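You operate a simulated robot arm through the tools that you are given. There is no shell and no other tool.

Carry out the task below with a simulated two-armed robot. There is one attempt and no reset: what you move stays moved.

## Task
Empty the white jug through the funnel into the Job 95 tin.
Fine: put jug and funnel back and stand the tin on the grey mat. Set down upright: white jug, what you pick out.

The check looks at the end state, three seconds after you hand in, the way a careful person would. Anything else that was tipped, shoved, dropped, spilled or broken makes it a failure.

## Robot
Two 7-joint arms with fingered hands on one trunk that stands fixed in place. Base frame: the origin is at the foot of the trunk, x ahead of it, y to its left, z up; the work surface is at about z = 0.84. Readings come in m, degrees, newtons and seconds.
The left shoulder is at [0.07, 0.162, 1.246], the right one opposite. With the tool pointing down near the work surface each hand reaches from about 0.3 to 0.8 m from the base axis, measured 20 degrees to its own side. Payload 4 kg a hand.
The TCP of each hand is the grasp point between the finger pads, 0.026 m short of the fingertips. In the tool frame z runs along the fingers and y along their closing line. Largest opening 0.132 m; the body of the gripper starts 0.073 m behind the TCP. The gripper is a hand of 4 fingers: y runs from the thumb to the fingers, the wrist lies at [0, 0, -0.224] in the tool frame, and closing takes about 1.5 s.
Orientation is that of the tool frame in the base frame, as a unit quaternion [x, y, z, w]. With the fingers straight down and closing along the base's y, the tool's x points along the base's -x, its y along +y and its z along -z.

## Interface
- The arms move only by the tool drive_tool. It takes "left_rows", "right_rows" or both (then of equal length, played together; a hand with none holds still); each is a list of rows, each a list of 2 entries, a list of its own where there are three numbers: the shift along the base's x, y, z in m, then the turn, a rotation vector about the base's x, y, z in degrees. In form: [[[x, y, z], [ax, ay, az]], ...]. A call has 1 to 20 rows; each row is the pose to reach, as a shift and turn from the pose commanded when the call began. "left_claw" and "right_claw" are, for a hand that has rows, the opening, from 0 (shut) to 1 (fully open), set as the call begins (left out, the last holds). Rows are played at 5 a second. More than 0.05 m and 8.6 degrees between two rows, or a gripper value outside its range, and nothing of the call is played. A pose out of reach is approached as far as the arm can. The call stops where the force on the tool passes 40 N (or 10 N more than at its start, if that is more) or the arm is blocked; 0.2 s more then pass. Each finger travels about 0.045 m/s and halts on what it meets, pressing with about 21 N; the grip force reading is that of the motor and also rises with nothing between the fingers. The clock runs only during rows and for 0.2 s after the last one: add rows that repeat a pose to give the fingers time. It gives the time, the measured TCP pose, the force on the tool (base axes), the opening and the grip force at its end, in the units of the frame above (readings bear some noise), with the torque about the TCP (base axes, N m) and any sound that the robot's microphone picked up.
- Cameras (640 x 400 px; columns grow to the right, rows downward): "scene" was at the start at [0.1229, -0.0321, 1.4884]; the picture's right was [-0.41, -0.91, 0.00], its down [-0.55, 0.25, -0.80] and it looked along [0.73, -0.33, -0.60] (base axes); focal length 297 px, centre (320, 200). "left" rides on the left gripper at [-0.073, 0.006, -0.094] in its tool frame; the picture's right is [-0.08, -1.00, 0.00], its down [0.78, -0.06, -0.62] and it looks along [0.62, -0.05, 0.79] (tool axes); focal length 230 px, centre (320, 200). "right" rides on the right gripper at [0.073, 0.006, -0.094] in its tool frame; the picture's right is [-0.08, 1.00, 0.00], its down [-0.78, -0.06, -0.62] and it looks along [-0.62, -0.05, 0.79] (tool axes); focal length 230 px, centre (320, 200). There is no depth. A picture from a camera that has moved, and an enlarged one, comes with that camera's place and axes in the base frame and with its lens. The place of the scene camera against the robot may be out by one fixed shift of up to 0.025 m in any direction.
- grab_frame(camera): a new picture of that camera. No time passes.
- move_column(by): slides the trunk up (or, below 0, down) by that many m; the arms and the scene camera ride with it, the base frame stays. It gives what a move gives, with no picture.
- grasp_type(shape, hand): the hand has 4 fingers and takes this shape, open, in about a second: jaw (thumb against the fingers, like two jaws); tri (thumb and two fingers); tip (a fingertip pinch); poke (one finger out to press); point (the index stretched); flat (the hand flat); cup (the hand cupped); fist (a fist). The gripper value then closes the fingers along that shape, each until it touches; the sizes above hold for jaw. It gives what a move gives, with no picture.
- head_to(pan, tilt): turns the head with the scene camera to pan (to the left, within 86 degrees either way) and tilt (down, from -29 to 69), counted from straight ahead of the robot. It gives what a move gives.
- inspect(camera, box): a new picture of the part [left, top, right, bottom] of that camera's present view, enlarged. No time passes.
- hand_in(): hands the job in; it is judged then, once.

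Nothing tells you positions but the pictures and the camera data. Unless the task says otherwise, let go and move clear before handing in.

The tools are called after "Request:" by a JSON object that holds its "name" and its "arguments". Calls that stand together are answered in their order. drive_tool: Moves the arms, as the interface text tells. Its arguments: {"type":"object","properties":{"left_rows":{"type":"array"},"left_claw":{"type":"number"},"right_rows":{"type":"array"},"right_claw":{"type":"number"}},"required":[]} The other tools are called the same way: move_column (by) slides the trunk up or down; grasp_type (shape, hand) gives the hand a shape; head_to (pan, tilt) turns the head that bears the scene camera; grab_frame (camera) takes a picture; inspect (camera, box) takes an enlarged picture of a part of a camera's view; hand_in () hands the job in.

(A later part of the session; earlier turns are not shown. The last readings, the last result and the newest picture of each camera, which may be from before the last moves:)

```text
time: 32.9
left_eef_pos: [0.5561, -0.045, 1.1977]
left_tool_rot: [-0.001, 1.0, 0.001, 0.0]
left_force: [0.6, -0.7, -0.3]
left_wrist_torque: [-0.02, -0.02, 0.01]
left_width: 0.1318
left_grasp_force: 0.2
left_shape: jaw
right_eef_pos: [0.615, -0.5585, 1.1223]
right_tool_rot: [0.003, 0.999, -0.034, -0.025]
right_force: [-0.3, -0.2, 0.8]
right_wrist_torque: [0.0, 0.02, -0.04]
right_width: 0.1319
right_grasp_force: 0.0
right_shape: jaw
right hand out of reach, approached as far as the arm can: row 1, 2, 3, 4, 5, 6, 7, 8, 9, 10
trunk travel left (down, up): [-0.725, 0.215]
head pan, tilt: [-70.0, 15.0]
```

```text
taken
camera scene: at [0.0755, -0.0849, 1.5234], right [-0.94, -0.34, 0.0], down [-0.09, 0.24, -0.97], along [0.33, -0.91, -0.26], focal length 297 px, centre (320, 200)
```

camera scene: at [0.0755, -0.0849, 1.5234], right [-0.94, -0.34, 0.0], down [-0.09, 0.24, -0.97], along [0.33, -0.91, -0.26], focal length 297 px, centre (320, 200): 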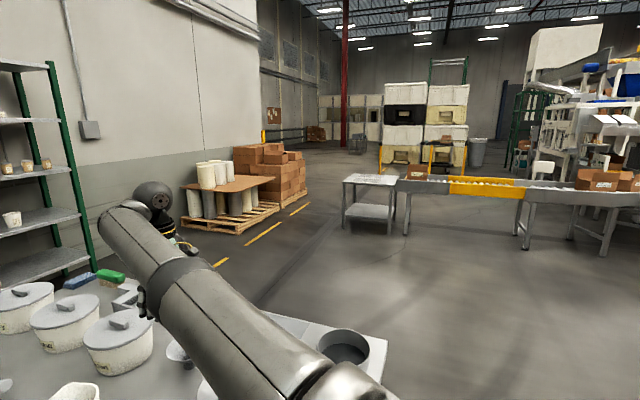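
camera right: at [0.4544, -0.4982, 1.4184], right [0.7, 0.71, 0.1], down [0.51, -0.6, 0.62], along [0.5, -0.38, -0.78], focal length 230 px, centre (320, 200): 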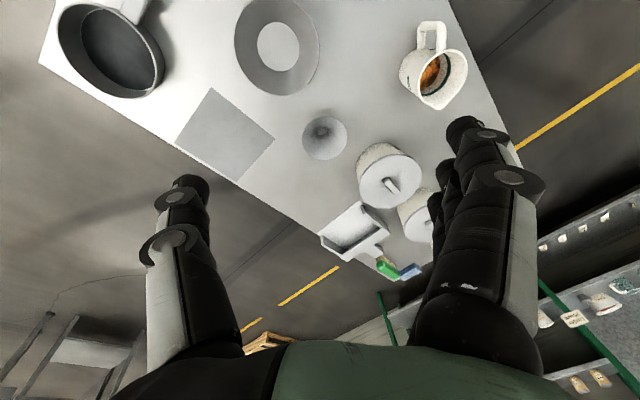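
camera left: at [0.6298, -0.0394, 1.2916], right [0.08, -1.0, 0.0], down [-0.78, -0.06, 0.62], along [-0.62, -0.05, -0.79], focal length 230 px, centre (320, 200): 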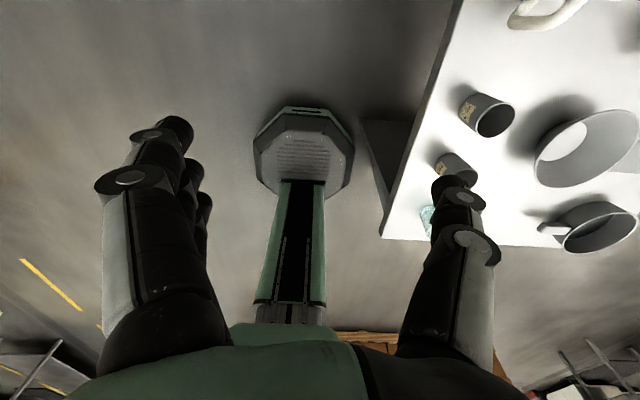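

The arm is fully straight, so the solver is stuck at the elbow singularity. Tilting the fingers to the left earlier did flex the elbow; I repeat that with more tilt, swinging the wrist (and elbow) out to the right before coming back.

Request:
{"name": "drive_tool", "arguments": {"right_rows": [[[0, 0, 0.02], [8, 0, 0]], [[0, 0, 0.04], [16, 0, 0]], [[-0.02, 0, 0.06], [24, 0, 0]], [[-0.04, 0.0, 0.08], [32, 0, 0]], [[-0.06, 0.0, 0.08], [40, 0, 0]], [[-0.08, 0.0, 0.08], [48, 0, 0]], [[-0.1, 0.02, 0.08], [56, 0, 0]], [[-0.12, 0.04, 0.08], [64, 0, 0]], [[-0.14, 0.06, 0.08], [72, 0, 0]], [[-0.16, 0.08, 0.08], [80, 0, 0]], [[-0.16, 0.1, 0.08], [80, 0, 0]], [[-0.16, 0.1, 0.08], [80, 0, 0]]]}}

Request:
{"name": "grab_frame", "arguments": {"camera": "scene"}}

```text
time: 35.5
left_eef_pos: [0.5558, -0.0448, 1.1973]
left_tool_rot: [0.0, 1.0, -0.001, 0.0]
left_force: [-0.5, -0.3, -0.8]
left_wrist_torque: [-0.01, -0.01, 0.03]
left_width: 0.132
left_grasp_force: 0.0
left_shape: jaw
right_eef_pos: [0.3361, -0.5184, 1.172]
right_tool_rot: [-0.014, 0.795, 0.605, -0.022]
right_force: [0.0, 0.3, -0.3]
right_wrist_torque: [0.0, -0.03, 0.03]
right_width: 0.1319
right_grasp_force: 0.0
right_shape: jaw
right hand out of reach, approached as far as the arm can: row 1, 2, 3, 4, 5, 6, 7, 8, 9, 10, 11, 12
trunk travel left (down, up): [-0.725, 0.215]
head pan, tilt: [-70.0, 15.0]
```

```text
taken
camera scene: at [0.0743, -0.0841, 1.5235], right [-0.94, -0.34, 0.0], down [-0.09, 0.24, -0.97], along [0.33, -0.91, -0.26], focal length 297 px, centre (320, 200)
```

scene: 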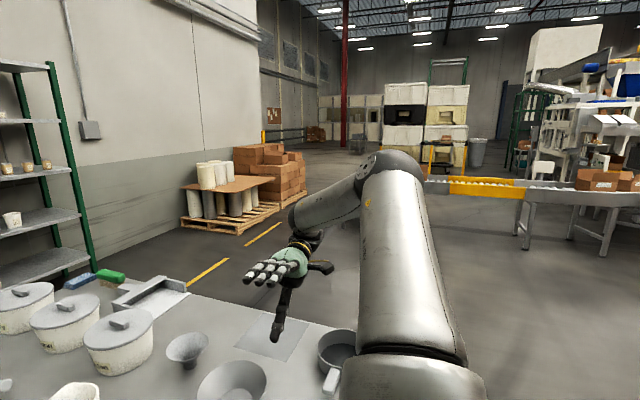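

Good: the elbow is now out to the right and flexed. From here I swing the hand around the vertical so it points forward, to test that family of poses.

Request:
{"name": "drive_tool", "arguments": {"right_rows": [[[0.0, 0, 0], [0, 0, -8]], [[0.02, 0, 0], [0, 0, -16]], [[0.04, 0, 0], [0, 0, -24]], [[0.06, 0.0, 0], [0, 0, -32]], [[0.08, 0.0, 0], [0, 0, -40]], [[0.1, 0.0, 0], [0, 0, -48]], [[0.12, 0.0, 0], [0, 0, -56]], [[0.14, 0.0, 0], [0, 0, -64]], [[0.16, 0.0, 0], [0, 0, -72]], [[0.16, 0.0, 0], [0, 0, -72]]]}}

Request:
{"name": "grab_frame", "arguments": {"camera": "scene"}}

Request:
{"name": "grab_frame", "arguments": {"camera": "right"}}

```text
time: 37.6
left_eef_pos: [0.5571, -0.0444, 1.1973]
left_tool_rot: [0.0, 1.0, 0.001, 0.0]
left_force: [-0.6, 0.1, -0.2]
left_wrist_torque: [-0.03, 0.01, 0.0]
left_width: 0.1317
left_grasp_force: 0.1
left_shape: jaw
right_eef_pos: [0.3022, -0.7724, 1.0655]
right_tool_rot: [0.437, 0.664, 0.516, 0.318]
right_force: [0.2, 0.8, 0.0]
right_wrist_torque: [-0.01, 0.01, 0.04]
right_width: 0.1321
right_grasp_force: 0.0
right_shape: jaw
right hand out of reach, approached as far as the arm can: row 2, 3, 4, 5, 6, 7, 8, 9, 10
trunk travel left (down, up): [-0.725, 0.215]
head pan, tilt: [-70.0, 15.0]
```

```text
taken
camera scene: at [0.0759, -0.0844, 1.5234], right [-0.94, -0.34, 0.0], down [-0.09, 0.24, -0.97], along [0.33, -0.91, -0.26], focal length 297 px, centre (320, 200)
```

scene: 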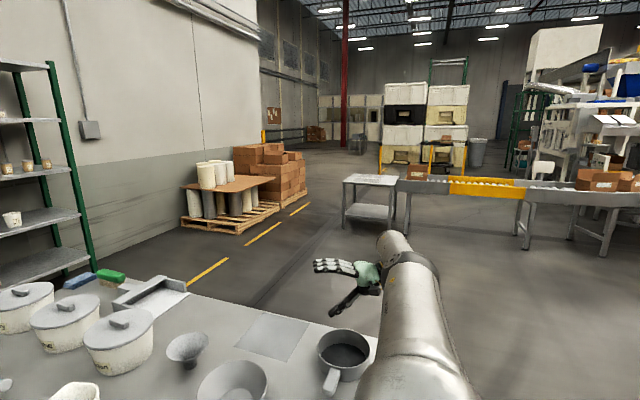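

```text
taken
camera right: at [0.1925, -0.7435, 1.0983], right [0.29, 0.01, 0.96], down [-0.23, -0.97, 0.08], along [0.93, -0.24, -0.27], focal length 230 px, centre (320, 200)
```

right: 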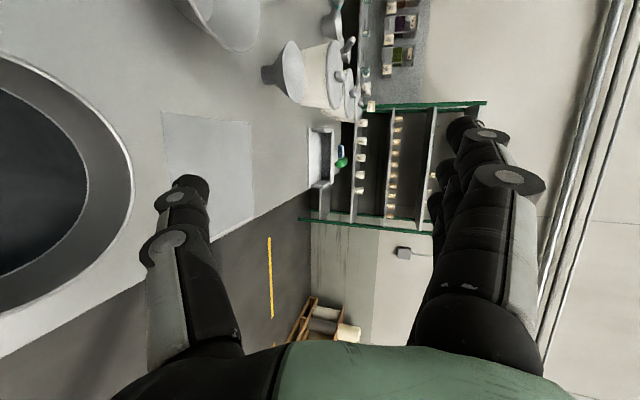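

The wrist bend is at its limit with fingers pointing left, which throws the arm outward. Pointing the hand forward/outward should be the comfortable family, so I rotate it that way, staying above the pan height.

Request:
{"name": "drive_tool", "arguments": {"right_rows": [[[0.0, 0, 0.01], [0, 0, -8]], [[0.0, 0, 0.02], [0, 0, -16]], [[0.02, 0.01, 0.03], [0, 0, -24]], [[0.04, 0.02, 0.04], [0, 0, -32]], [[0.06, 0.03, 0.04], [0, 0, -40]], [[0.08, 0.05, 0.04], [0, 0, -48]], [[0.1, 0.07, 0.04], [0, 0, -48]], [[0.12, 0.09, 0.04], [0, 0, -48]], [[0.14, 0.11, 0.04], [0, 0, -48]], [[0.14, 0.11, 0.04], [0, 0, -48]]]}}

Request:
{"name": "grab_frame", "arguments": {"camera": "scene"}}

```text
time: 39.9
left_eef_pos: [0.5569, -0.0451, 1.1969]
left_tool_rot: [0.0, 1.0, 0.0, 0.0]
left_force: [0.1, 0.1, -0.2]
left_wrist_torque: [0.0, 0.0, -0.03]
left_width: 0.1319
left_grasp_force: 0.1
left_shape: jaw
right_eef_pos: [0.2444, -0.8637, 1.1798]
right_tool_rot: [0.608, 0.562, 0.436, 0.353]
right_force: [-0.2, -0.6, -0.5]
right_wrist_torque: [-0.01, -0.01, 0.0]
right_width: 0.1321
right_grasp_force: 0.1
right_shape: jaw
right hand out of reach, approached as far as the arm can: row 1, 2, 3, 4, 5, 6, 7, 8, 9, 10
trunk travel left (down, up): [-0.725, 0.215]
head pan, tilt: [-70.0, 15.0]
```

```text
taken
camera scene: at [0.0753, -0.0849, 1.5234], right [-0.94, -0.34, 0.0], down [-0.09, 0.24, -0.97], along [0.33, -0.91, -0.26], focal length 297 px, centre (320, 200)
```

scene: 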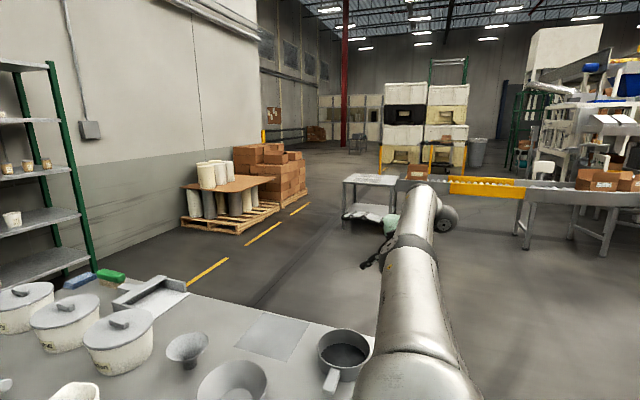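

The hand now points forward but is rolled 90° (camera on the left), which is likely the joint that is wound up. I unroll about the hand's own axis so the camera goes below, as it would be from the starting pose pitched up.

Request:
{"name": "drive_tool", "arguments": {"right_rows": [[[0.0, 0, 0], [-7.4, -0.5, 3]], [[0.0, 0, 0], [-14.8, -1, 6]], [[0.0, 0, 0], [-22.2, -1.5, 9]], [[0, 0, 0], [-29.6, -2, 12]], [[0, 0, 0], [-37, -2.5, 15]], [[0, 0, 0], [-44.4, -3, 18]], [[0, 0, 0], [-51.8, -3.5, 21]], [[0, 0, 0], [-59.2, -4, 24]], [[0, 0, 0], [-66.6, -4.5, 27]], [[0, 0, 0], [-74, -5, 30]], [[0, 0, 0], [-81.4, -5.5, 33]], [[0, 0, 0], [-81.4, -5.5, 33]]]}}

Request:
{"name": "grab_frame", "arguments": {"camera": "scene"}}

```text
time: 42.5
left_eef_pos: [0.5569, -0.0452, 1.1972]
left_tool_rot: [0.001, 1.0, 0.001, 0.001]
left_force: [0.0, 0.1, -0.4]
left_wrist_torque: [0.0, -0.02, -0.03]
left_width: 0.132
left_grasp_force: 0.1
left_shape: jaw
right_eef_pos: [0.2463, -0.8648, 1.1794]
right_tool_rot: [0.044, 0.827, 0.07, 0.556]
right_force: [-0.2, -0.7, 1.1]
right_wrist_torque: [-0.03, -0.02, 0.01]
right_width: 0.1318
right_grasp_force: 0.2
right_shape: jaw
right hand out of reach, approached as far as the arm can: row 1, 2, 3, 4, 5, 6, 7, 8, 9, 10, 11, 12
trunk travel left (down, up): [-0.725, 0.215]
head pan, tilt: [-70.0, 15.0]
```

```text
taken
camera scene: at [0.0753, -0.0846, 1.5234], right [-0.94, -0.34, 0.0], down [-0.09, 0.24, -0.97], along [0.33, -0.91, -0.26], focal length 297 px, centre (320, 200)
```

scene: 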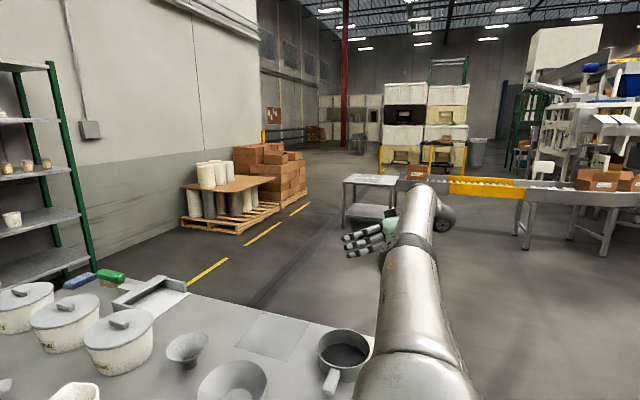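

Rolled without trouble. Now I sweep the hand forward and inward, keeping it high.

Request:
{"name": "drive_tool", "arguments": {"right_rows": [[[0.03, 0.01, 0], [0, 0, 0]], [[0.06, 0.02, 0], [0, 0, 0]], [[0.09, 0.04, 0], [0, 0, 0]], [[0.12, 0.06, 0], [0, 0, 0]], [[0.15, 0.08, 0], [0, 0, 0]], [[0.18, 0.11, 0], [0, 0, 0]], [[0.21, 0.14, 0], [0, 0, 0]], [[0.23, 0.17, 0], [0, 0, 0]], [[0.25, 0.2, 0], [0, 0, 0]], [[0.25, 0.2, 0], [0, 0, 0]], [[0.25, 0.2, 0], [0, 0, 0]], [[0.25, 0.2, 0], [0, 0, 0]]]}}

Request:
{"name": "grab_frame", "arguments": {"camera": "scene"}}

```text
time: 45.0
left_eef_pos: [0.5566, -0.0457, 1.1977]
left_tool_rot: [0.001, 1.0, -0.001, -0.001]
left_force: [-0.1, -0.1, 0.2]
left_wrist_torque: [-0.01, -0.03, 0.03]
left_width: 0.132
left_grasp_force: 0.1
left_shape: jaw
right_eef_pos: [0.2734, -0.8551, 1.2699]
right_tool_rot: [0.045, 0.826, 0.07, 0.557]
right_force: [-0.3, -0.1, 0.0]
right_wrist_torque: [0.03, 0.05, -0.02]
right_width: 0.1321
right_grasp_force: 0.0
right_shape: jaw
right hand out of reach, approached as far as the arm can: row 1, 2, 3, 4, 5, 6, 7, 8, 9, 10, 11, 12
trunk travel left (down, up): [-0.725, 0.215]
head pan, tilt: [-70.0, 15.0]
```

```text
taken
camera scene: at [0.0753, -0.0845, 1.5234], right [-0.94, -0.34, 0.0], down [-0.09, 0.24, -0.97], along [0.33, -0.91, -0.26], focal length 297 px, centre (320, 200)
```

scene: 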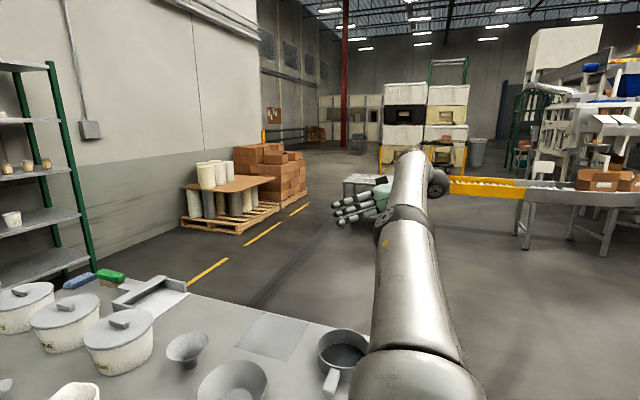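

The arm is straight out to the right, at a shoulder singularity. I pivot the hand down about the wrist first (back toward the starting orientation), leaving the rest of the arm alone.

Request:
{"name": "drive_tool", "arguments": {"right_rows": [[[-0.012, 0, -0.026], [0, 8, 0]], [[-0.027, 0, -0.05], [0, 16, 0]], [[-0.046, 0, -0.072], [0, 24, 0]], [[-0.067, 0, -0.091], [0, 32, 0]], [[-0.09, 0, -0.107], [0, 40, 0]], [[-0.117, 0, -0.12], [0, 48, 0]], [[-0.146, 0, -0.129], [0, 56, 0]], [[-0.175, 0, -0.135], [0, 62, 0]], [[-0.2, 0, -0.138], [0, 68, 0]], [[-0.2, 0, -0.138], [0, 68, 0]]]}}

Request:
{"name": "grab_frame", "arguments": {"camera": "scene"}}

```text
time: 47.2
left_eef_pos: [0.5579, -0.0446, 1.1962]
left_tool_rot: [0.0, 1.0, 0.0, 0.001]
left_force: [0.2, -0.5, -1.5]
left_wrist_torque: [-0.01, -0.03, 0.02]
left_width: 0.1318
left_grasp_force: 0.0
left_shape: jaw
right_eef_pos: [0.0715, -0.8508, 1.1341]
right_tool_rot: [0.077, 0.996, 0.034, -0.003]
right_force: [0.1, -0.3, -0.7]
right_wrist_torque: [0.04, -0.04, -0.01]
right_width: 0.1318
right_grasp_force: 0.0
right_shape: jaw
trunk travel left (down, up): [-0.725, 0.215]
head pan, tilt: [-70.0, 15.0]
```

```text
taken
camera scene: at [0.0755, -0.0844, 1.5234], right [-0.94, -0.34, 0.0], down [-0.09, 0.24, -0.97], along [0.33, -0.91, -0.26], focal length 297 px, centre (320, 200)
```

scene: 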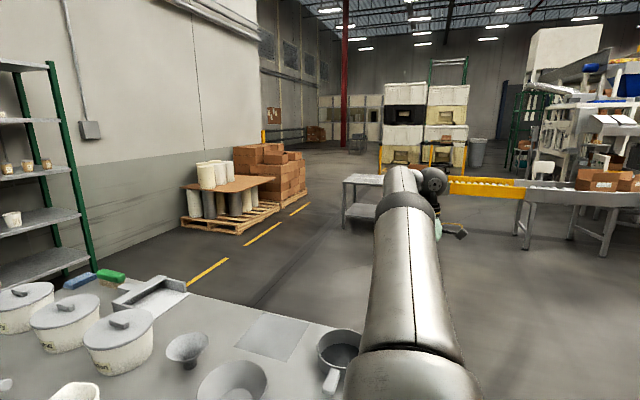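

In reach now, hand pointing down. I bring it forward and inward in small steps, keeping it high.

Request:
{"name": "drive_tool", "arguments": {"right_rows": [[[0.03, 0.02, 0.01], [0, 0, 0]], [[0.06, 0.04, 0.02], [0, 0, 0]], [[0.09, 0.06, 0.03], [0, 0, 0]], [[0.12, 0.08, 0.04], [0, 0, 0]], [[0.15, 0.1, 0.05], [0, 0, 0]], [[0.18, 0.13, 0.06], [0, 0, 0]], [[0.21, 0.16, 0.07], [0, 0, 0]], [[0.24, 0.19, 0.08], [0, 0, 0]], [[0.27, 0.22, 0.08], [0, 0, 0]], [[0.3, 0.25, 0.08], [0, 0, 0]], [[0.3, 0.25, 0.08], [0, 0, 0]]]}}

Request:
{"name": "grab_frame", "arguments": {"camera": "scene"}}

```text
time: 49.6
left_eef_pos: [0.5567, -0.0446, 1.198]
left_tool_rot: [0.001, 1.0, 0.0, 0.0]
left_force: [-0.6, 0.2, -0.1]
left_wrist_torque: [0.01, 0.0, 0.03]
left_width: 0.1319
left_grasp_force: 0.1
left_shape: jaw
right_eef_pos: [0.3831, -0.6223, 1.2136]
right_tool_rot: [0.074, 0.997, 0.028, -0.004]
right_force: [0.5, -0.2, 0.0]
right_wrist_torque: [0.01, -0.02, 0.0]
right_width: 0.1321
right_grasp_force: 0.0
right_shape: jaw
right hand out of reach, approached as far as the arm can: row 1, 2, 3, 4, 5, 6, 7, 8, 9, 10
trunk travel left (down, up): [-0.725, 0.215]
head pan, tilt: [-70.0, 15.0]
```

```text
taken
camera scene: at [0.0735, -0.0849, 1.5235], right [-0.94, -0.34, 0.0], down [-0.09, 0.24, -0.97], along [0.33, -0.91, -0.26], focal length 297 px, centre (320, 200)
```

scene: 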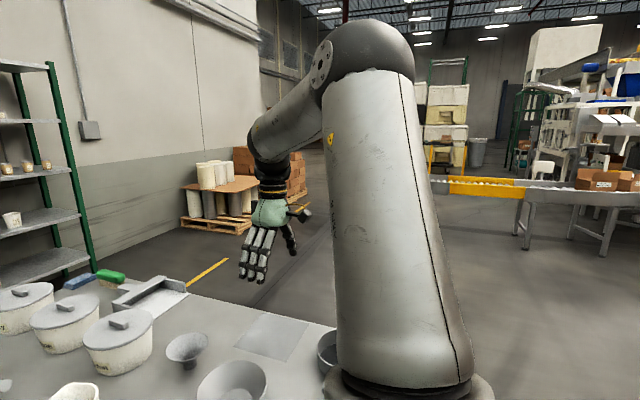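

The arm is now nicely flexed and reaching again. I continue to near the original start position.

Request:
{"name": "drive_tool", "arguments": {"right_rows": [[[0.01, 0.03, 0], [0, 0, 0]], [[0.02, 0.06, 0], [0, 0, 0]], [[0.03, 0.09, 0], [0, 0, 0]], [[0.04, 0.12, 0], [0, 0, 0]], [[0.05, 0.12, 0], [0, 0, 0]], [[0.05, 0.12, 0], [0, 0, 0]]]}}

Request:
{"name": "grab_frame", "arguments": {"camera": "scene"}}

```text
time: 51.0
left_eef_pos: [0.5568, -0.0469, 1.1969]
left_tool_rot: [0.001, 1.0, 0.001, 0.0]
left_force: [-0.2, 0.1, -0.2]
left_wrist_torque: [-0.02, 0.02, -0.02]
left_width: 0.1318
left_grasp_force: 0.0
left_shape: jaw
right_eef_pos: [0.4266, -0.487, 1.213]
right_tool_rot: [0.077, 0.996, 0.034, -0.001]
right_force: [0.3, -0.8, 0.2]
right_wrist_torque: [-0.01, 0.01, 0.02]
right_width: 0.1323
right_grasp_force: 0.1
right_shape: jaw
trunk travel left (down, up): [-0.725, 0.215]
head pan, tilt: [-70.0, 15.0]
```

```text
taken
camera scene: at [0.0754, -0.0854, 1.5234], right [-0.94, -0.34, 0.0], down [-0.09, 0.24, -0.97], along [0.33, -0.91, -0.26], focal length 297 px, centre (320, 200)
```

scene: 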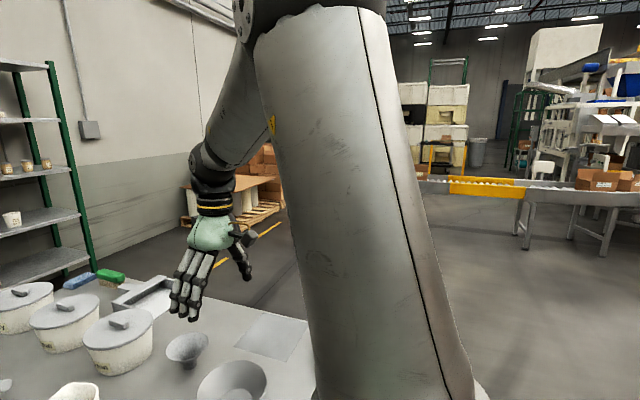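

Recovered: the arm is in a comfortable elbow-up posture. Now I carefully test the pour range in free air: first tilting the fingers back past vertical toward the robot (pour end pose), at a spot high over the table.

Request:
{"name": "drive_tool", "arguments": {"right_rows": [[[0.01, 0.01, 0], [0, 0, 4]], [[0.02, 0.02, 0], [0, 0, 8]], [[0.03, 0.03, 0], [0, 8, 8]], [[0.04, 0.04, 0], [0, 16, 8]], [[0.05, 0.05, 0], [0, 24, 8]], [[0.05, 0.06, 0], [0, 32, 8]], [[0.05, 0.06, 0], [0, 40, 8]], [[0.05, 0.06, 0], [0, 48, 8]], [[0.05, 0.06, 0], [0, 48, 8]]]}}

Request:
{"name": "grab_frame", "arguments": {"camera": "scene"}}

Request:
{"name": "grab_frame", "arguments": {"camera": "right"}}

```text
time: 53.0
left_eef_pos: [0.5535, -0.0458, 1.1975]
left_tool_rot: [0.001, 1.0, 0.001, 0.001]
left_force: [0.3, -1.6, -0.8]
left_wrist_torque: [0.01, -0.01, -0.01]
left_width: 0.132
left_grasp_force: 0.1
left_shape: jaw
right_eef_pos: [0.4694, -0.4267, 1.2107]
right_tool_rot: [0.017, 0.913, 0.001, -0.408]
right_force: [-0.6, -0.3, -0.4]
right_wrist_torque: [-0.01, -0.03, -0.02]
right_width: 0.132
right_grasp_force: 0.0
right_shape: jaw
right hand out of reach, approached as far as the arm can: row 6, 7
trunk travel left (down, up): [-0.725, 0.215]
head pan, tilt: [-70.0, 15.0]
```

```text
taken
camera scene: at [0.0718, -0.0856, 1.5236], right [-0.94, -0.34, 0.0], down [-0.09, 0.24, -0.97], along [0.33, -0.91, -0.26], focal length 297 px, centre (320, 200)
```

scene: 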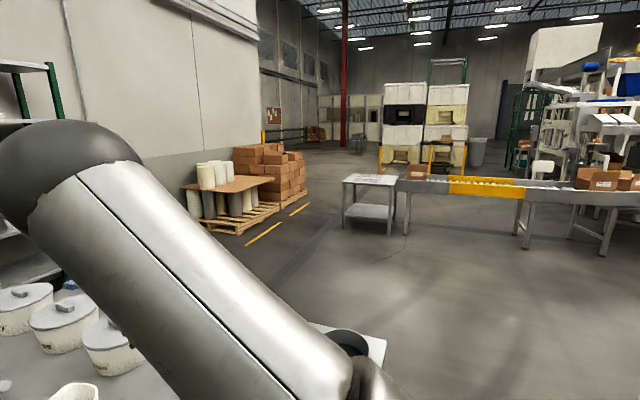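

```text
taken
camera right: at [0.4913, -0.4194, 1.3271], right [0.08, 0.99, -0.07], down [0.98, -0.09, -0.17], along [-0.18, -0.05, -0.98], focal length 230 px, centre (320, 200)
```

right: 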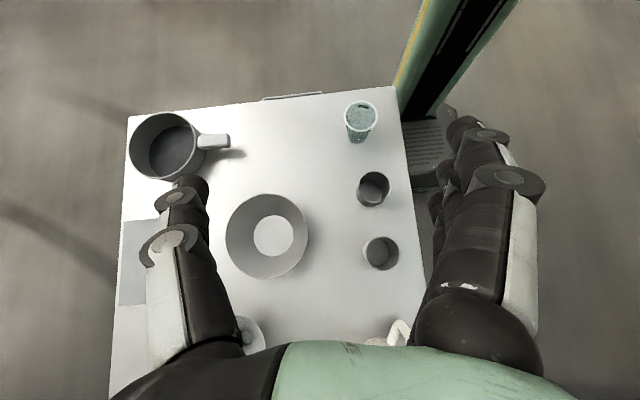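

The past-vertical tilt of 48° is reachable. I return to vertical and then test pitching the hand up toward horizontal (jug grip pose).

Request:
{"name": "drive_tool", "arguments": {"right_rows": [[[0, 0, 0], [0, -8, 0]], [[0, 0, 0], [0, -16, 0]], [[0, 0, 0], [0, -24, 0]], [[0, 0, 0], [0, -32, 0]], [[0, 0, 0], [0, -40, 0]], [[0, 0, 0], [0, -48, 0]], [[0, 0, 0], [0, -48, 0]]]}}

Request:
{"name": "drive_tool", "arguments": {"right_rows": [[[0.01, 0, 0], [0, -8, 0]], [[0.02, 0, 0], [0, -16, 0]], [[0.03, 0, 0], [0, -24, 0]], [[0.04, 0, 0], [0, -32, 0]], [[0.05, 0, -0.01], [0, -40, 0]], [[0.06, 0, -0.02], [0, -48, 0]], [[0.07, 0, -0.03], [0, -56, 0]], [[0.08, 0, -0.04], [0, -64, 0]], [[0.09, 0, -0.05], [0, -70, 0]], [[0.09, 0, -0.05], [0, -70, 0]]]}}

Request:
{"name": "grab_frame", "arguments": {"camera": "scene"}}

Request:
{"name": "grab_frame", "arguments": {"camera": "right"}}

```text
time: 54.6
left_eef_pos: [0.5566, -0.0452, 1.197]
left_tool_rot: [-0.001, 1.0, -0.001, 0.0]
left_force: [-0.2, 0.4, -0.2]
left_wrist_torque: [-0.03, 0.0, -0.01]
left_width: 0.1321
left_grasp_force: 0.1
left_shape: jaw
right_eef_pos: [0.5588, -0.4709, 1.308]
right_tool_rot: [0.015, 1.0, 0.009, -0.004]
right_force: [-0.1, -0.2, -0.7]
right_wrist_torque: [-0.02, -0.01, 0.01]
right_width: 0.1319
right_grasp_force: 0.1
right_shape: jaw
right hand out of reach, approached as far as the arm can: row 3, 4, 5, 6, 7
trunk travel left (down, up): [-0.725, 0.215]
head pan, tilt: [-70.0, 15.0]
```

```text
time: 56.9
left_eef_pos: [0.5571, -0.0447, 1.1971]
left_tool_rot: [0.0, 1.0, 0.0, 0.0]
left_force: [-0.6, -0.5, -0.4]
left_wrist_torque: [-0.02, 0.01, 0.03]
left_width: 0.1316
left_grasp_force: 0.0
left_shape: jaw
right_eef_pos: [0.6066, -0.56, 1.4073]
right_tool_rot: [0.023, 0.971, -0.034, 0.237]
right_force: [1.2, -0.7, -0.1]
right_wrist_torque: [-0.05, -0.02, 0.01]
right_width: 0.132
right_grasp_force: 0.1
right_shape: jaw
right hand out of reach, approached as far as the arm can: row 1, 2, 3, 4, 5, 6, 7, 8, 9, 10
trunk travel left (down, up): [-0.725, 0.215]
head pan, tilt: [-70.0, 15.0]
```

```text
taken
camera scene: at [0.0761, -0.0838, 1.5234], right [-0.94, -0.34, 0.0], down [-0.09, 0.24, -0.97], along [0.33, -0.91, -0.26], focal length 297 px, centre (320, 200)
```

scene: 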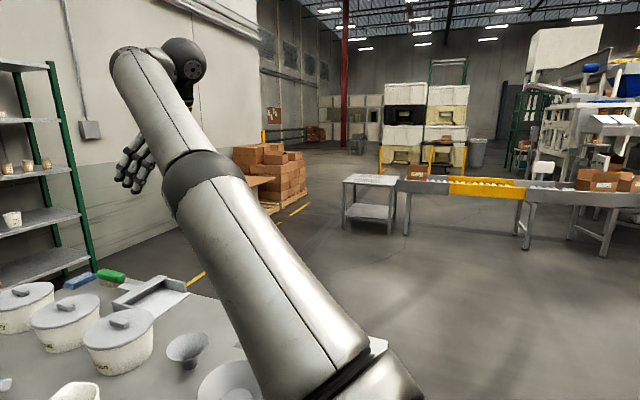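

```text
taken
camera right: at [0.5015, -0.5452, 1.4568], right [0.13, 0.99, -0.02], down [0.41, -0.04, 0.91], along [0.9, -0.13, -0.41], focal length 230 px, centre (320, 200)
```

right: 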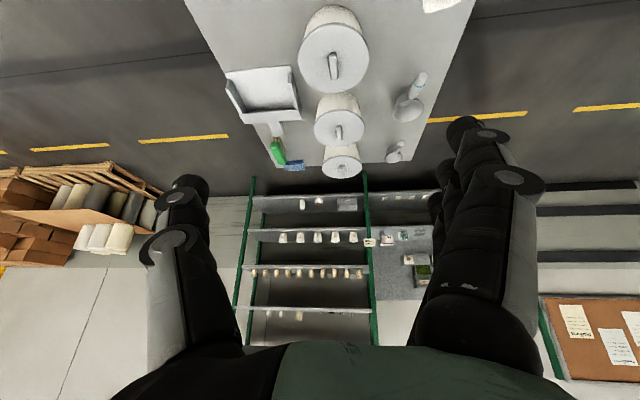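

Returning from the past-vertical tilt made the elbow drift into the bad branch again. I repeat the recovery: sweep the extended arm out to the right with the hand down, then bring it forward and inward.

Request:
{"name": "drive_tool", "arguments": {"right_rows": [[[0, -0.02, -0.04], [0, 8, 0]], [[0, -0.04, -0.08], [0, 16, 0]], [[-0.02, -0.06, -0.12], [0, 24, 0]], [[-0.05, -0.09, -0.15], [0, 27, 0]], [[-0.08, -0.12, -0.18], [0, 27, 0]], [[-0.11, -0.15, -0.2], [0, 27, 0]], [[-0.14, -0.18, -0.22], [0, 27, 0]], [[-0.18, -0.21, -0.24], [0, 27, 0]], [[-0.22, -0.23, -0.26], [0, 27, 0]], [[-0.26, -0.25, -0.27], [0, 27, 0]], [[-0.3, -0.27, -0.27], [0, 27, 0]], [[-0.34, -0.28, -0.27], [0, 27, 0]], [[-0.38, -0.29, -0.27], [0, 27, 0]], [[-0.42, -0.3, -0.27], [0, 27, 0]], [[-0.46, -0.3, -0.27], [0, 27, 0]], [[-0.5, -0.3, -0.27], [0, 27, 0]], [[-0.53, -0.29, -0.27], [0, 27, 0]], [[-0.53, -0.29, -0.27], [0, 27, 0]]]}}

Request:
{"name": "grab_frame", "arguments": {"camera": "scene"}}

```text
refused: row 4 steps farther than a row can; nothing moved
```

```text
taken
camera scene: at [0.0761, -0.0838, 1.5234], right [-0.94, -0.34, 0.0], down [-0.09, 0.24, -0.97], along [0.33, -0.91, -0.26], focal length 297 px, centre (320, 200)
```

scene: 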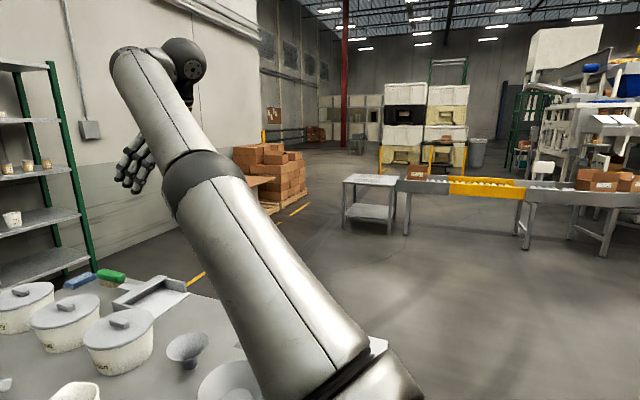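

One step was slightly too long; same path with shorter steps.

Request:
{"name": "drive_tool", "arguments": {"right_rows": [[[0, -0.02, -0.04], [0, 8, 0]], [[0, -0.04, -0.08], [0, 16, 0]], [[-0.02, -0.06, -0.11], [0, 24, 0]], [[-0.045, -0.085, -0.14], [0, 27, 0]], [[-0.07, -0.11, -0.17], [0, 27, 0]], [[-0.1, -0.14, -0.19], [0, 27, 0]], [[-0.13, -0.17, -0.21], [0, 27, 0]], [[-0.165, -0.195, -0.23], [0, 27, 0]], [[-0.2, -0.22, -0.25], [0, 27, 0]], [[-0.24, -0.24, -0.26], [0, 27, 0]], [[-0.28, -0.26, -0.27], [0, 27, 0]], [[-0.32, -0.28, -0.27], [0, 27, 0]], [[-0.36, -0.29, -0.27], [0, 27, 0]], [[-0.4, -0.3, -0.27], [0, 27, 0]], [[-0.44, -0.3, -0.27], [0, 27, 0]], [[-0.48, -0.3, -0.27], [0, 27, 0]], [[-0.52, -0.29, -0.27], [0, 27, 0]], [[-0.53, -0.29, -0.27], [0, 27, 0]]]}}

Request:
{"name": "grab_frame", "arguments": {"camera": "scene"}}

```text
time: 60.6
left_eef_pos: [0.5578, -0.0458, 1.197]
left_tool_rot: [0.0, 1.0, 0.0, 0.0]
left_force: [-0.2, 1.1, 0.6]
left_wrist_torque: [0.02, 0.03, 0.01]
left_width: 0.1318
left_grasp_force: 0.1
left_shape: jaw
right_eef_pos: [0.0875, -0.8834, 1.1492]
right_tool_rot: [0.014, 0.999, -0.037, 0.003]
right_force: [0.2, -0.7, -0.1]
right_wrist_torque: [-0.01, 0.03, 0.02]
right_width: 0.1322
right_grasp_force: 0.1
right_shape: jaw
right hand out of reach, approached as far as the arm can: row 2, 15, 16, 17, 18
trunk travel left (down, up): [-0.725, 0.215]
head pan, tilt: [-70.0, 15.0]
```

```text
taken
camera scene: at [0.0761, -0.0848, 1.5233], right [-0.94, -0.34, 0.0], down [-0.09, 0.24, -0.97], along [0.33, -0.91, -0.26], focal length 297 px, centre (320, 200)
```

scene: 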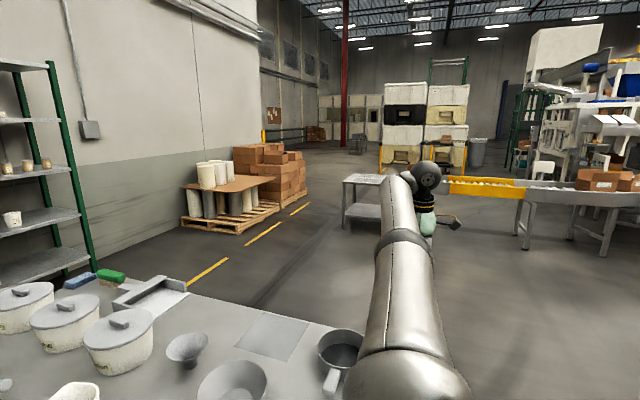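

Followed well. Now forward and inward as before.

Request:
{"name": "drive_tool", "arguments": {"right_rows": [[[0.03, 0.02, 0.01], [0, 0, 0]], [[0.06, 0.05, 0.02], [0, 0, 0]], [[0.09, 0.08, 0.03], [0, 0, 0]], [[0.12, 0.11, 0.04], [0, 0, 0]], [[0.15, 0.14, 0.05], [0, 0, 0]], [[0.18, 0.17, 0.05], [0, 0, 0]], [[0.21, 0.2, 0.05], [0, 0, 0]], [[0.24, 0.23, 0.05], [0, 0, 0]], [[0.26, 0.26, 0.05], [0, 0, 0]], [[0.28, 0.29, 0.05], [0, 0, 0]], [[0.3, 0.32, 0.05], [0, 0, 0]], [[0.3, 0.32, 0.05], [0, 0, 0]], [[0.3, 0.32, 0.05], [0, 0, 0]]]}}

Request:
{"name": "grab_frame", "arguments": {"camera": "scene"}}

```text
time: 63.6
left_eef_pos: [0.5529, -0.035, 1.1995]
left_tool_rot: [0.0, 1.0, -0.003, 0.002]
left_force: [-0.8, 0.3, 1.3]
left_wrist_torque: [-0.07, -0.02, 0.05]
left_width: 0.1319
left_grasp_force: 0.1
left_shape: jaw
right_eef_pos: [0.4046, -0.7725, 1.4004]
right_tool_rot: [-0.047, 0.962, -0.242, 0.114]
right_force: [-0.1, 0.7, -0.1]
right_wrist_torque: [-0.04, 0.04, 0.01]
right_width: 0.1319
right_grasp_force: 0.3
right_shape: jaw
right hand out of reach, approached as far as the arm can: row 1, 2, 3, 4, 5, 6, 7, 8, 9, 10, 11, 12
trunk travel left (down, up): [-0.725, 0.215]
head pan, tilt: [-70.0, 15.0]
stopped in row 13 (right hand): the arm was blocked; the commanded pose is now the measured one
```

```text
taken
camera scene: at [0.0698, -0.0729, 1.5244], right [-0.94, -0.34, 0.0], down [-0.09, 0.24, -0.97], along [0.33, -0.91, -0.25], focal length 297 px, centre (320, 200)
```

scene: 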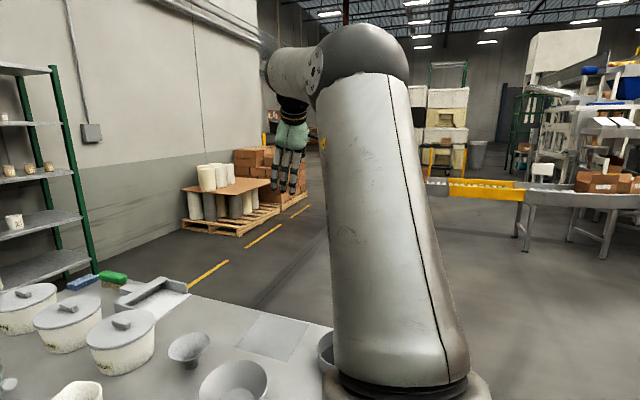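

The arm switched to the good elbow-up branch mid-motion and paused. I straighten the hand back to vertical and lower it gently.

Request:
{"name": "drive_tool", "arguments": {"right_rows": [[[0, 0, 0], [0, 0, 0]], [[0, 0.02, -0.02], [6.8, 3.6, 0]], [[0, 0.05, -0.05], [13.7, 7.3, 0]], [[0, 0.08, -0.08], [20.5, 10.9, 0]], [[0, 0.11, -0.11], [27.4, 14.6, 0]], [[0, 0.14, -0.14], [27.4, 14.6, 0]], [[0, 0.16, -0.17], [27.4, 14.6, 0]], [[0, 0.16, -0.2], [27.4, 14.6, 0]], [[0, 0.16, -0.2], [27.4, 14.6, 0]]]}}

Request:
{"name": "grab_frame", "arguments": {"camera": "scene"}}

```text
time: 65.7
left_eef_pos: [0.556, -0.0447, 1.1971]
left_tool_rot: [-0.001, 1.0, 0.0, -0.001]
left_force: [-0.3, 0.1, 0.3]
left_wrist_torque: [0.0, -0.04, 0.02]
left_width: 0.132
left_grasp_force: 0.0
left_shape: jaw
right_eef_pos: [0.4082, -0.6252, 1.1915]
right_tool_rot: [-0.049, 0.999, 0.004, -0.002]
right_force: [-0.5, -0.2, 0.1]
right_wrist_torque: [0.02, 0.01, 0.0]
right_width: 0.132
right_grasp_force: 0.1
right_shape: jaw
trunk travel left (down, up): [-0.725, 0.215]
head pan, tilt: [-70.0, 15.0]
```

```text
taken
camera scene: at [0.0748, -0.0842, 1.5235], right [-0.94, -0.34, 0.0], down [-0.09, 0.24, -0.97], along [0.33, -0.91, -0.26], focal length 297 px, centre (320, 200)
```

scene: 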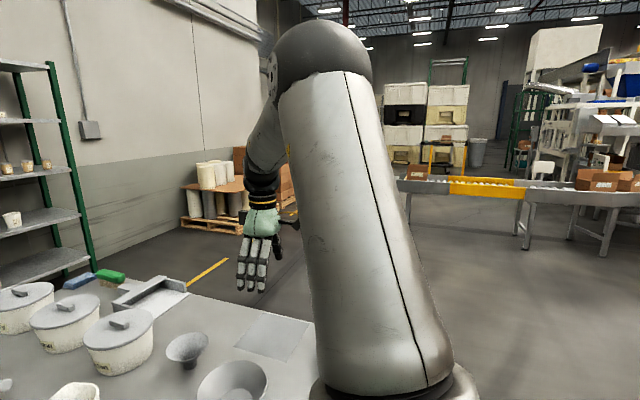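

The right arm is back in a good, in-reach posture. I raise the trunk so the arm can hang into the workspace, and move the left hand out of the way.

Request:
{"name": "move_column", "arguments": {"by": 0.2}}

Request:
{"name": "drive_tool", "arguments": {"left_rows": [[[-0.02, 0.04, 0], [0, 0, 0]], [[-0.04, 0.08, 0], [0, 0, 0]], [[-0.06, 0.12, 0], [0, 0, 0]], [[-0.08, 0.16, 0], [0, 0, 0]], [[-0.1, 0.2, 0], [0, 0, 0]], [[-0.1, 0.2, 0], [0, 0, 0]], [[-0.1, 0.2, 0], [0, 0, 0]]], "right_rows": [[[0.01, 0.01, -0.04], [0, 0, 0]], [[0.02, 0.02, -0.08], [0, 0, 0]], [[0.03, 0.03, -0.12], [0, 0, 0]], [[0.04, 0.04, -0.16], [0, 0, 0]], [[0.05, 0.05, -0.2], [0, 0, 0]], [[0.05, 0.06, -0.22], [0, 0, 0]], [[0.05, 0.06, -0.22], [0, 0, 0]]]}}

Request:
{"name": "grab_frame", "arguments": {"camera": "scene"}}

```text
time: 67.8
left_eef_pos: [0.5573, -0.0443, 1.3981]
left_tool_rot: [0.0, 1.0, 0.0, -0.001]
left_force: [-0.9, 0.0, 0.5]
left_wrist_torque: [0.01, 0.0, 0.02]
left_width: 0.1318
left_grasp_force: 0.1
left_shape: jaw
right_eef_pos: [0.4085, -0.6247, 1.392]
right_tool_rot: [-0.049, 0.999, 0.004, -0.002]
right_force: [-0.1, 1.4, 0.0]
right_wrist_torque: [0.01, -0.02, 0.02]
right_width: 0.1321
right_grasp_force: 0.0
right_shape: jaw
trunk travel left (down, up): [-0.925, 0.015]
head pan, tilt: [-70.0, 15.0]
```

```text
time: 69.4
left_eef_pos: [0.4565, 0.154, 1.3995]
left_tool_rot: [0.0, 1.0, 0.001, -0.001]
left_force: [0.3, 0.3, -0.5]
left_wrist_torque: [0.0, 0.0, -0.02]
left_width: 0.1318
left_grasp_force: 0.1
left_shape: jaw
right_eef_pos: [0.4606, -0.5676, 1.1732]
right_tool_rot: [-0.048, 0.999, 0.005, -0.003]
right_force: [0.4, -0.7, -0.9]
right_wrist_torque: [-0.01, -0.01, -0.01]
right_width: 0.132
right_grasp_force: 0.0
right_shape: jaw
trunk travel left (down, up): [-0.925, 0.015]
head pan, tilt: [-70.0, 15.0]
```

```text
taken
camera scene: at [0.076, -0.0864, 1.7233], right [-0.94, -0.34, 0.0], down [-0.09, 0.24, -0.97], along [0.33, -0.91, -0.26], focal length 297 px, centre (320, 200)
```

scene: 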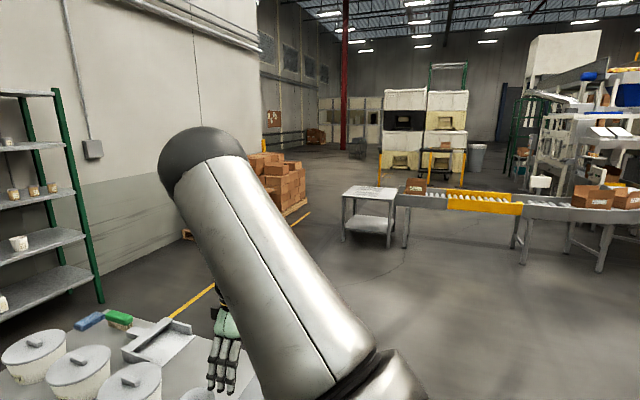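

All in reach. I turn the head to the workspace, then yaw the hand in line with the jug's handle–spout direction.

Request:
{"name": "head_to", "arguments": {"pan": -45, "tilt": 48}}

Request:
{"name": "drive_tool", "arguments": {"right_rows": [[[0.01, 0.03, 0], [0, 0, -7]], [[0.02, 0.06, 0], [0, 0, -14]], [[0.03, 0.09, 0], [0, 0, -21]], [[0.04, 0.12, 0], [0, 0, -28]], [[0.05, 0.15, 0], [0, 0, -33.5]], [[0.05, 0.16, 0], [0, 0, -33.5]]]}}

Request:
{"name": "grab_frame", "arguments": {"camera": "scene"}}

Request:
{"name": "grab_frame", "arguments": {"camera": "right"}}

```text
time: 70.4
left_eef_pos: [0.4557, 0.1565, 1.3989]
left_tool_rot: [0.0, 1.0, 0.0, -0.001]
left_force: [0.2, 0.4, -0.3]
left_wrist_torque: [0.05, 0.03, 0.0]
left_width: 0.1319
left_grasp_force: 0.0
left_shape: jaw
right_eef_pos: [0.4588, -0.5656, 1.1742]
right_tool_rot: [-0.049, 0.999, 0.005, -0.003]
right_force: [-1.0, 1.3, -0.6]
right_wrist_torque: [0.01, -0.01, 0.05]
right_width: 0.1318
right_grasp_force: 0.0
right_shape: jaw
trunk travel left (down, up): [-0.925, 0.015]
head pan, tilt: [-45.0, 48.0]
```

```text
time: 71.8
left_eef_pos: [0.4573, 0.1559, 1.3993]
left_tool_rot: [0.0, 1.0, 0.0, -0.001]
left_force: [0.3, -0.6, -1.0]
left_wrist_torque: [0.0, 0.04, 0.02]
left_width: 0.132
left_grasp_force: 0.1
left_shape: jaw
right_eef_pos: [0.5075, -0.4054, 1.1725]
right_tool_rot: [0.241, 0.97, 0.004, 0.0]
right_force: [0.0, -0.1, 0.0]
right_wrist_torque: [0.02, 0.0, -0.03]
right_width: 0.1322
right_grasp_force: 0.1
right_shape: jaw
trunk travel left (down, up): [-0.925, 0.015]
head pan, tilt: [-45.0, 48.0]
```

```text
taken
camera scene: at [0.0991, -0.0519, 1.6724], right [-0.71, -0.71, 0.0], down [-0.53, 0.53, -0.67], along [0.47, -0.47, -0.74], focal length 297 px, centre (320, 200)
```

scene: 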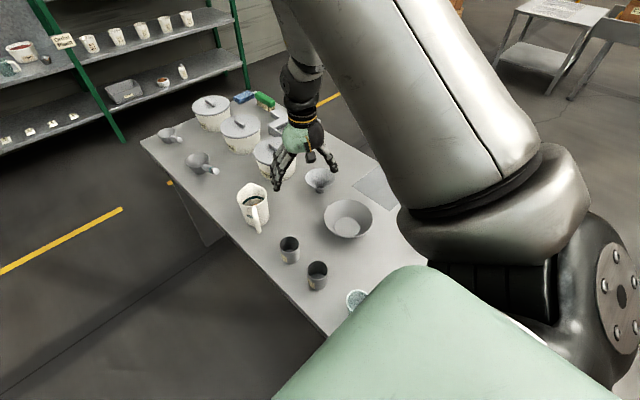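

```text
taken
camera right: at [0.4466, -0.3672, 1.2655], right [0.54, 0.84, 0.01], down [0.66, -0.43, 0.61], along [0.52, -0.32, -0.79], focal length 230 px, centre (320, 200)
```

right: 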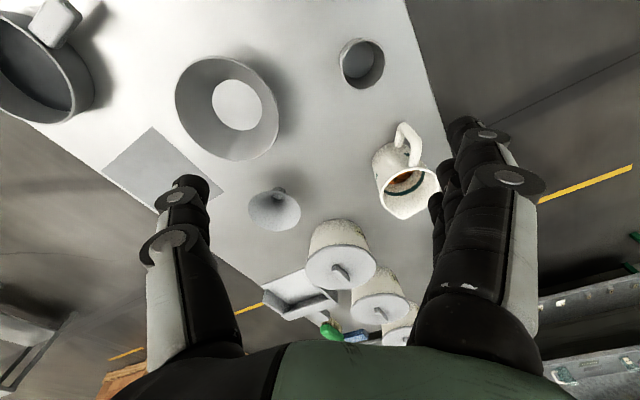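

Good view. I now test pitching the hand up toward the horizontal along the jug direction while moving it forward, high above the jug.

Request:
{"name": "drive_tool", "arguments": {"right_rows": [[[0.02, 0.005, 0], [-3.8, -7.1, 0]], [[0.04, 0.01, 0], [-7.5, -14.1, 0]], [[0.06, 0.015, 0], [-11.3, -21.2, 0]], [[0.08, 0.02, 0], [-15, -28.2, 0]], [[0.1, 0.025, 0], [-18.8, -35.2, 0]], [[0.12, 0.03, 0], [-22.6, -42.3, 0]], [[0.13, 0.03, 0], [-26.3, -49.4, 0]], [[0.14, 0.03, 0], [-30.1, -56.5, 0]], [[0.14, 0.03, 0], [-32.9, -61.7, 0]], [[0.14, 0.03, 0], [-32.9, -61.7, 0]]]}}

Request:
{"name": "grab_frame", "arguments": {"camera": "scene"}}

Request:
{"name": "grab_frame", "arguments": {"camera": "right"}}

```text
time: 74.0
left_eef_pos: [0.4559, 0.1562, 1.3991]
left_tool_rot: [0.0, 1.0, 0.0, -0.001]
left_force: [0.4, -0.3, 0.2]
left_wrist_torque: [0.01, 0.01, 0.03]
left_width: 0.1318
left_grasp_force: 0.1
left_shape: jaw
right_eef_pos: [0.6685, -0.4361, 1.1709]
right_tool_rot: [0.195, 0.797, -0.135, 0.556]
right_force: [0.5, -0.4, -0.2]
right_wrist_torque: [0.0, -0.02, 0.03]
right_width: 0.1319
right_grasp_force: 0.0
right_shape: jaw
right hand out of reach, approached as far as the arm can: row 6, 7, 8, 9, 10
trunk travel left (down, up): [-0.925, 0.015]
head pan, tilt: [-45.0, 48.0]
```

```text
taken
camera scene: at [0.0988, -0.0525, 1.6725], right [-0.71, -0.71, 0.0], down [-0.53, 0.53, -0.67], along [0.47, -0.47, -0.74], focal length 297 px, centre (320, 200)
```

scene: 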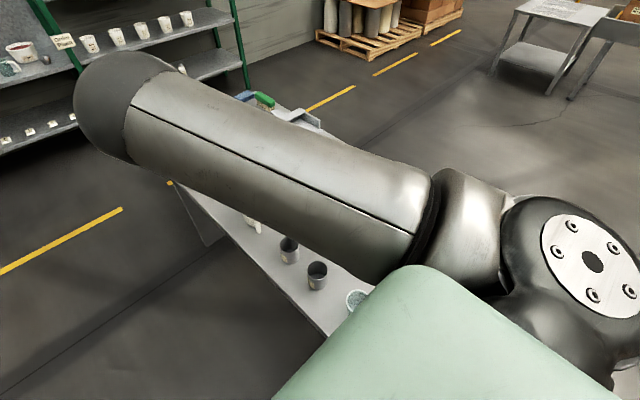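

```text
taken
camera right: at [0.5718, -0.3786, 1.1346], right [0.48, 0.87, 0.07], down [-0.3, 0.09, 0.95], along [0.82, -0.48, 0.3], focal length 230 px, centre (320, 200)
```

right: 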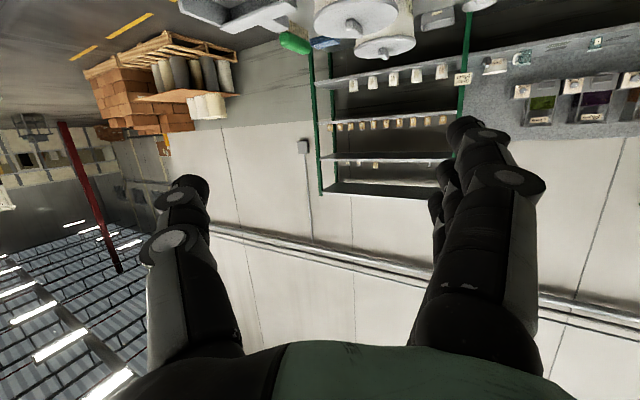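

Pitching beyond about 45° was flagged only because the wrist came too near the shoulder at this height; low down it should be fine. My plan: put the Job 95 tin on the mat first (it stands in the way of the jug grip anyway), set the funnel in it, pour there, then put the funnel and jug back. I first bring the hand back to a steep pose above the tin.

Request:
{"name": "drive_tool", "arguments": {"right_rows": [[[-0.01, 0.01, 0], [3.5, 6.6, 0]], [[-0.03, 0.02, -0.01], [7.1, 13.2, 0]], [[-0.05, 0.03, -0.02], [10.6, 19.8, 0]], [[-0.07, 0.04, -0.03], [14.1, 26.4, 0]], [[-0.09, 0.05, -0.04], [17.6, 33, 0]], [[-0.11, 0.06, -0.05], [21.1, 39.6, 0]], [[-0.13, 0.07, -0.06], [21.1, 39.6, 0]], [[-0.15, 0.08, -0.06], [21.1, 39.6, 0]], [[-0.15, 0.08, -0.06], [21.1, 39.6, 0]]]}}

Request:
{"name": "grab_frame", "arguments": {"camera": "scene"}}

Request:
{"name": "grab_frame", "arguments": {"camera": "right"}}

```text
time: 76.0
left_eef_pos: [0.4564, 0.1558, 1.3995]
left_tool_rot: [0.0, 1.0, 0.0, -0.001]
left_force: [0.1, -0.3, -0.7]
left_wrist_torque: [-0.02, 0.01, -0.01]
left_width: 0.1319
left_grasp_force: 0.1
left_shape: jaw
right_eef_pos: [0.5157, -0.3536, 1.1058]
right_tool_rot: [0.24, 0.948, -0.047, 0.206]
right_force: [0.8, 0.3, -0.5]
right_wrist_torque: [0.0, 0.0, 0.02]
right_width: 0.1321
right_grasp_force: 0.1
right_shape: jaw
trunk travel left (down, up): [-0.925, 0.015]
head pan, tilt: [-45.0, 48.0]
```

```text
taken
camera scene: at [0.0995, -0.0522, 1.6724], right [-0.71, -0.71, 0.0], down [-0.53, 0.53, -0.67], along [0.47, -0.47, -0.74], focal length 297 px, centre (320, 200)
```

scene: 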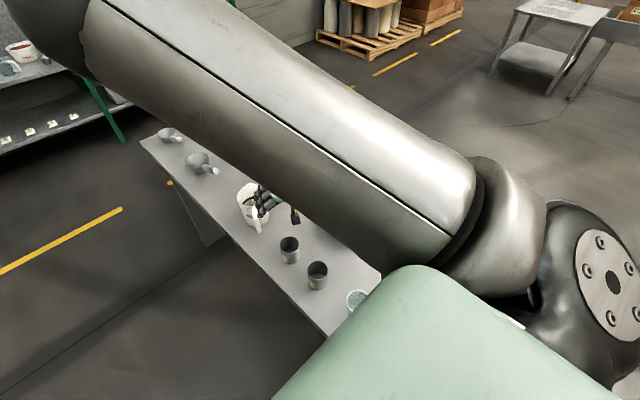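

```text
taken
camera right: at [0.4271, -0.299, 1.1617], right [0.53, 0.84, 0.04], down [0.37, -0.28, 0.89], along [0.76, -0.46, -0.46], focal length 230 px, centre (320, 200)
```

right: 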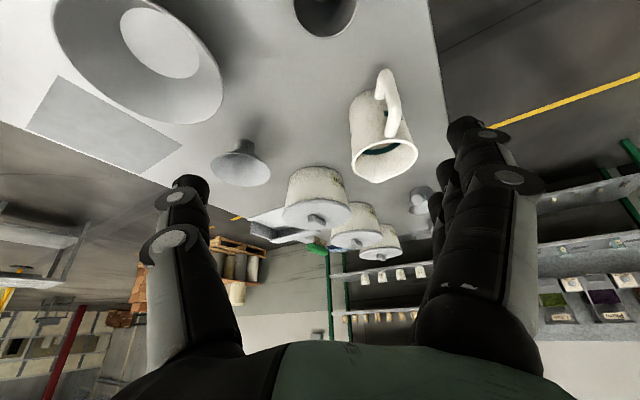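

The tin is just at the edge of the view. I back the hand off a little along its azimuth to see the tin fully and measure it precisely.

Request:
{"name": "drive_tool", "arguments": {"right_rows": [[[-0.03, 0.015, 0.02], [0, 0, 0]], [[-0.06, 0.03, 0.04], [0, 0, 0]], [[-0.08, 0.04, 0.06], [0, 0, 0]], [[-0.08, 0.04, 0.06], [0, 0, 0]]]}}

Request:
{"name": "inspect", "arguments": {"camera": "right", "box": [240, 0, 400, 100]}}

Request:
{"name": "grab_frame", "arguments": {"camera": "right"}}

```text
time: 77.0
left_eef_pos: [0.4565, 0.1558, 1.3988]
left_tool_rot: [0.0, 1.0, -0.001, -0.002]
left_force: [-0.1, 0.4, -0.7]
left_wrist_torque: [0.01, -0.01, -0.01]
left_width: 0.1318
left_grasp_force: 0.1
left_shape: jaw
right_eef_pos: [0.4242, -0.3541, 1.1594]
right_tool_rot: [0.255, 0.946, -0.039, 0.193]
right_force: [-0.4, 0.1, 0.1]
right_wrist_torque: [-0.01, -0.05, -0.01]
right_width: 0.1317
right_grasp_force: 0.0
right_shape: jaw
right hand out of reach, approached as far as the arm can: row 1, 2, 3, 4
trunk travel left (down, up): [-0.925, 0.015]
head pan, tilt: [-45.0, 48.0]
```

```text
4.00 times, centred on (320, 50) of right
camera zoom: at [0.3376, -0.2981, 1.2171], right [0.56, 0.83, 0.05], down [0.38, -0.31, 0.87], along [0.74, -0.47, -0.49], focal length 920 px, centre (320, 800)
```

zoom: 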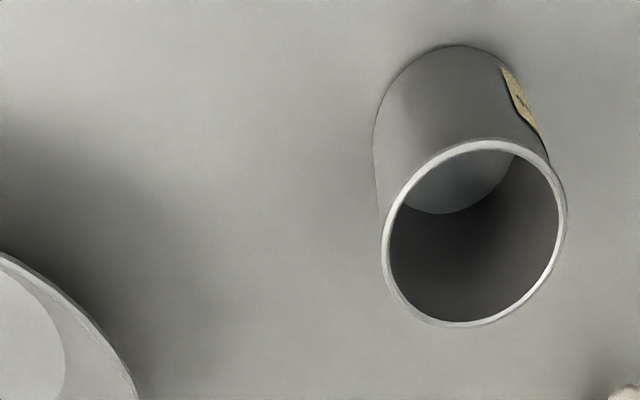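

```text
taken
camera right: at [0.3376, -0.2981, 1.2171], right [0.56, 0.83, 0.05], down [0.38, -0.31, 0.87], along [0.74, -0.47, -0.49], focal length 230 px, centre (320, 200)
```

right: 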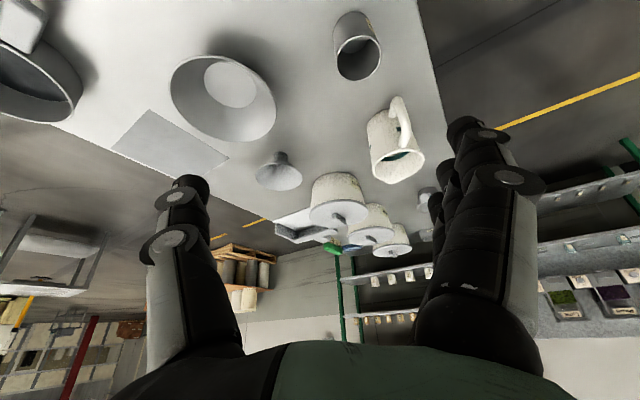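

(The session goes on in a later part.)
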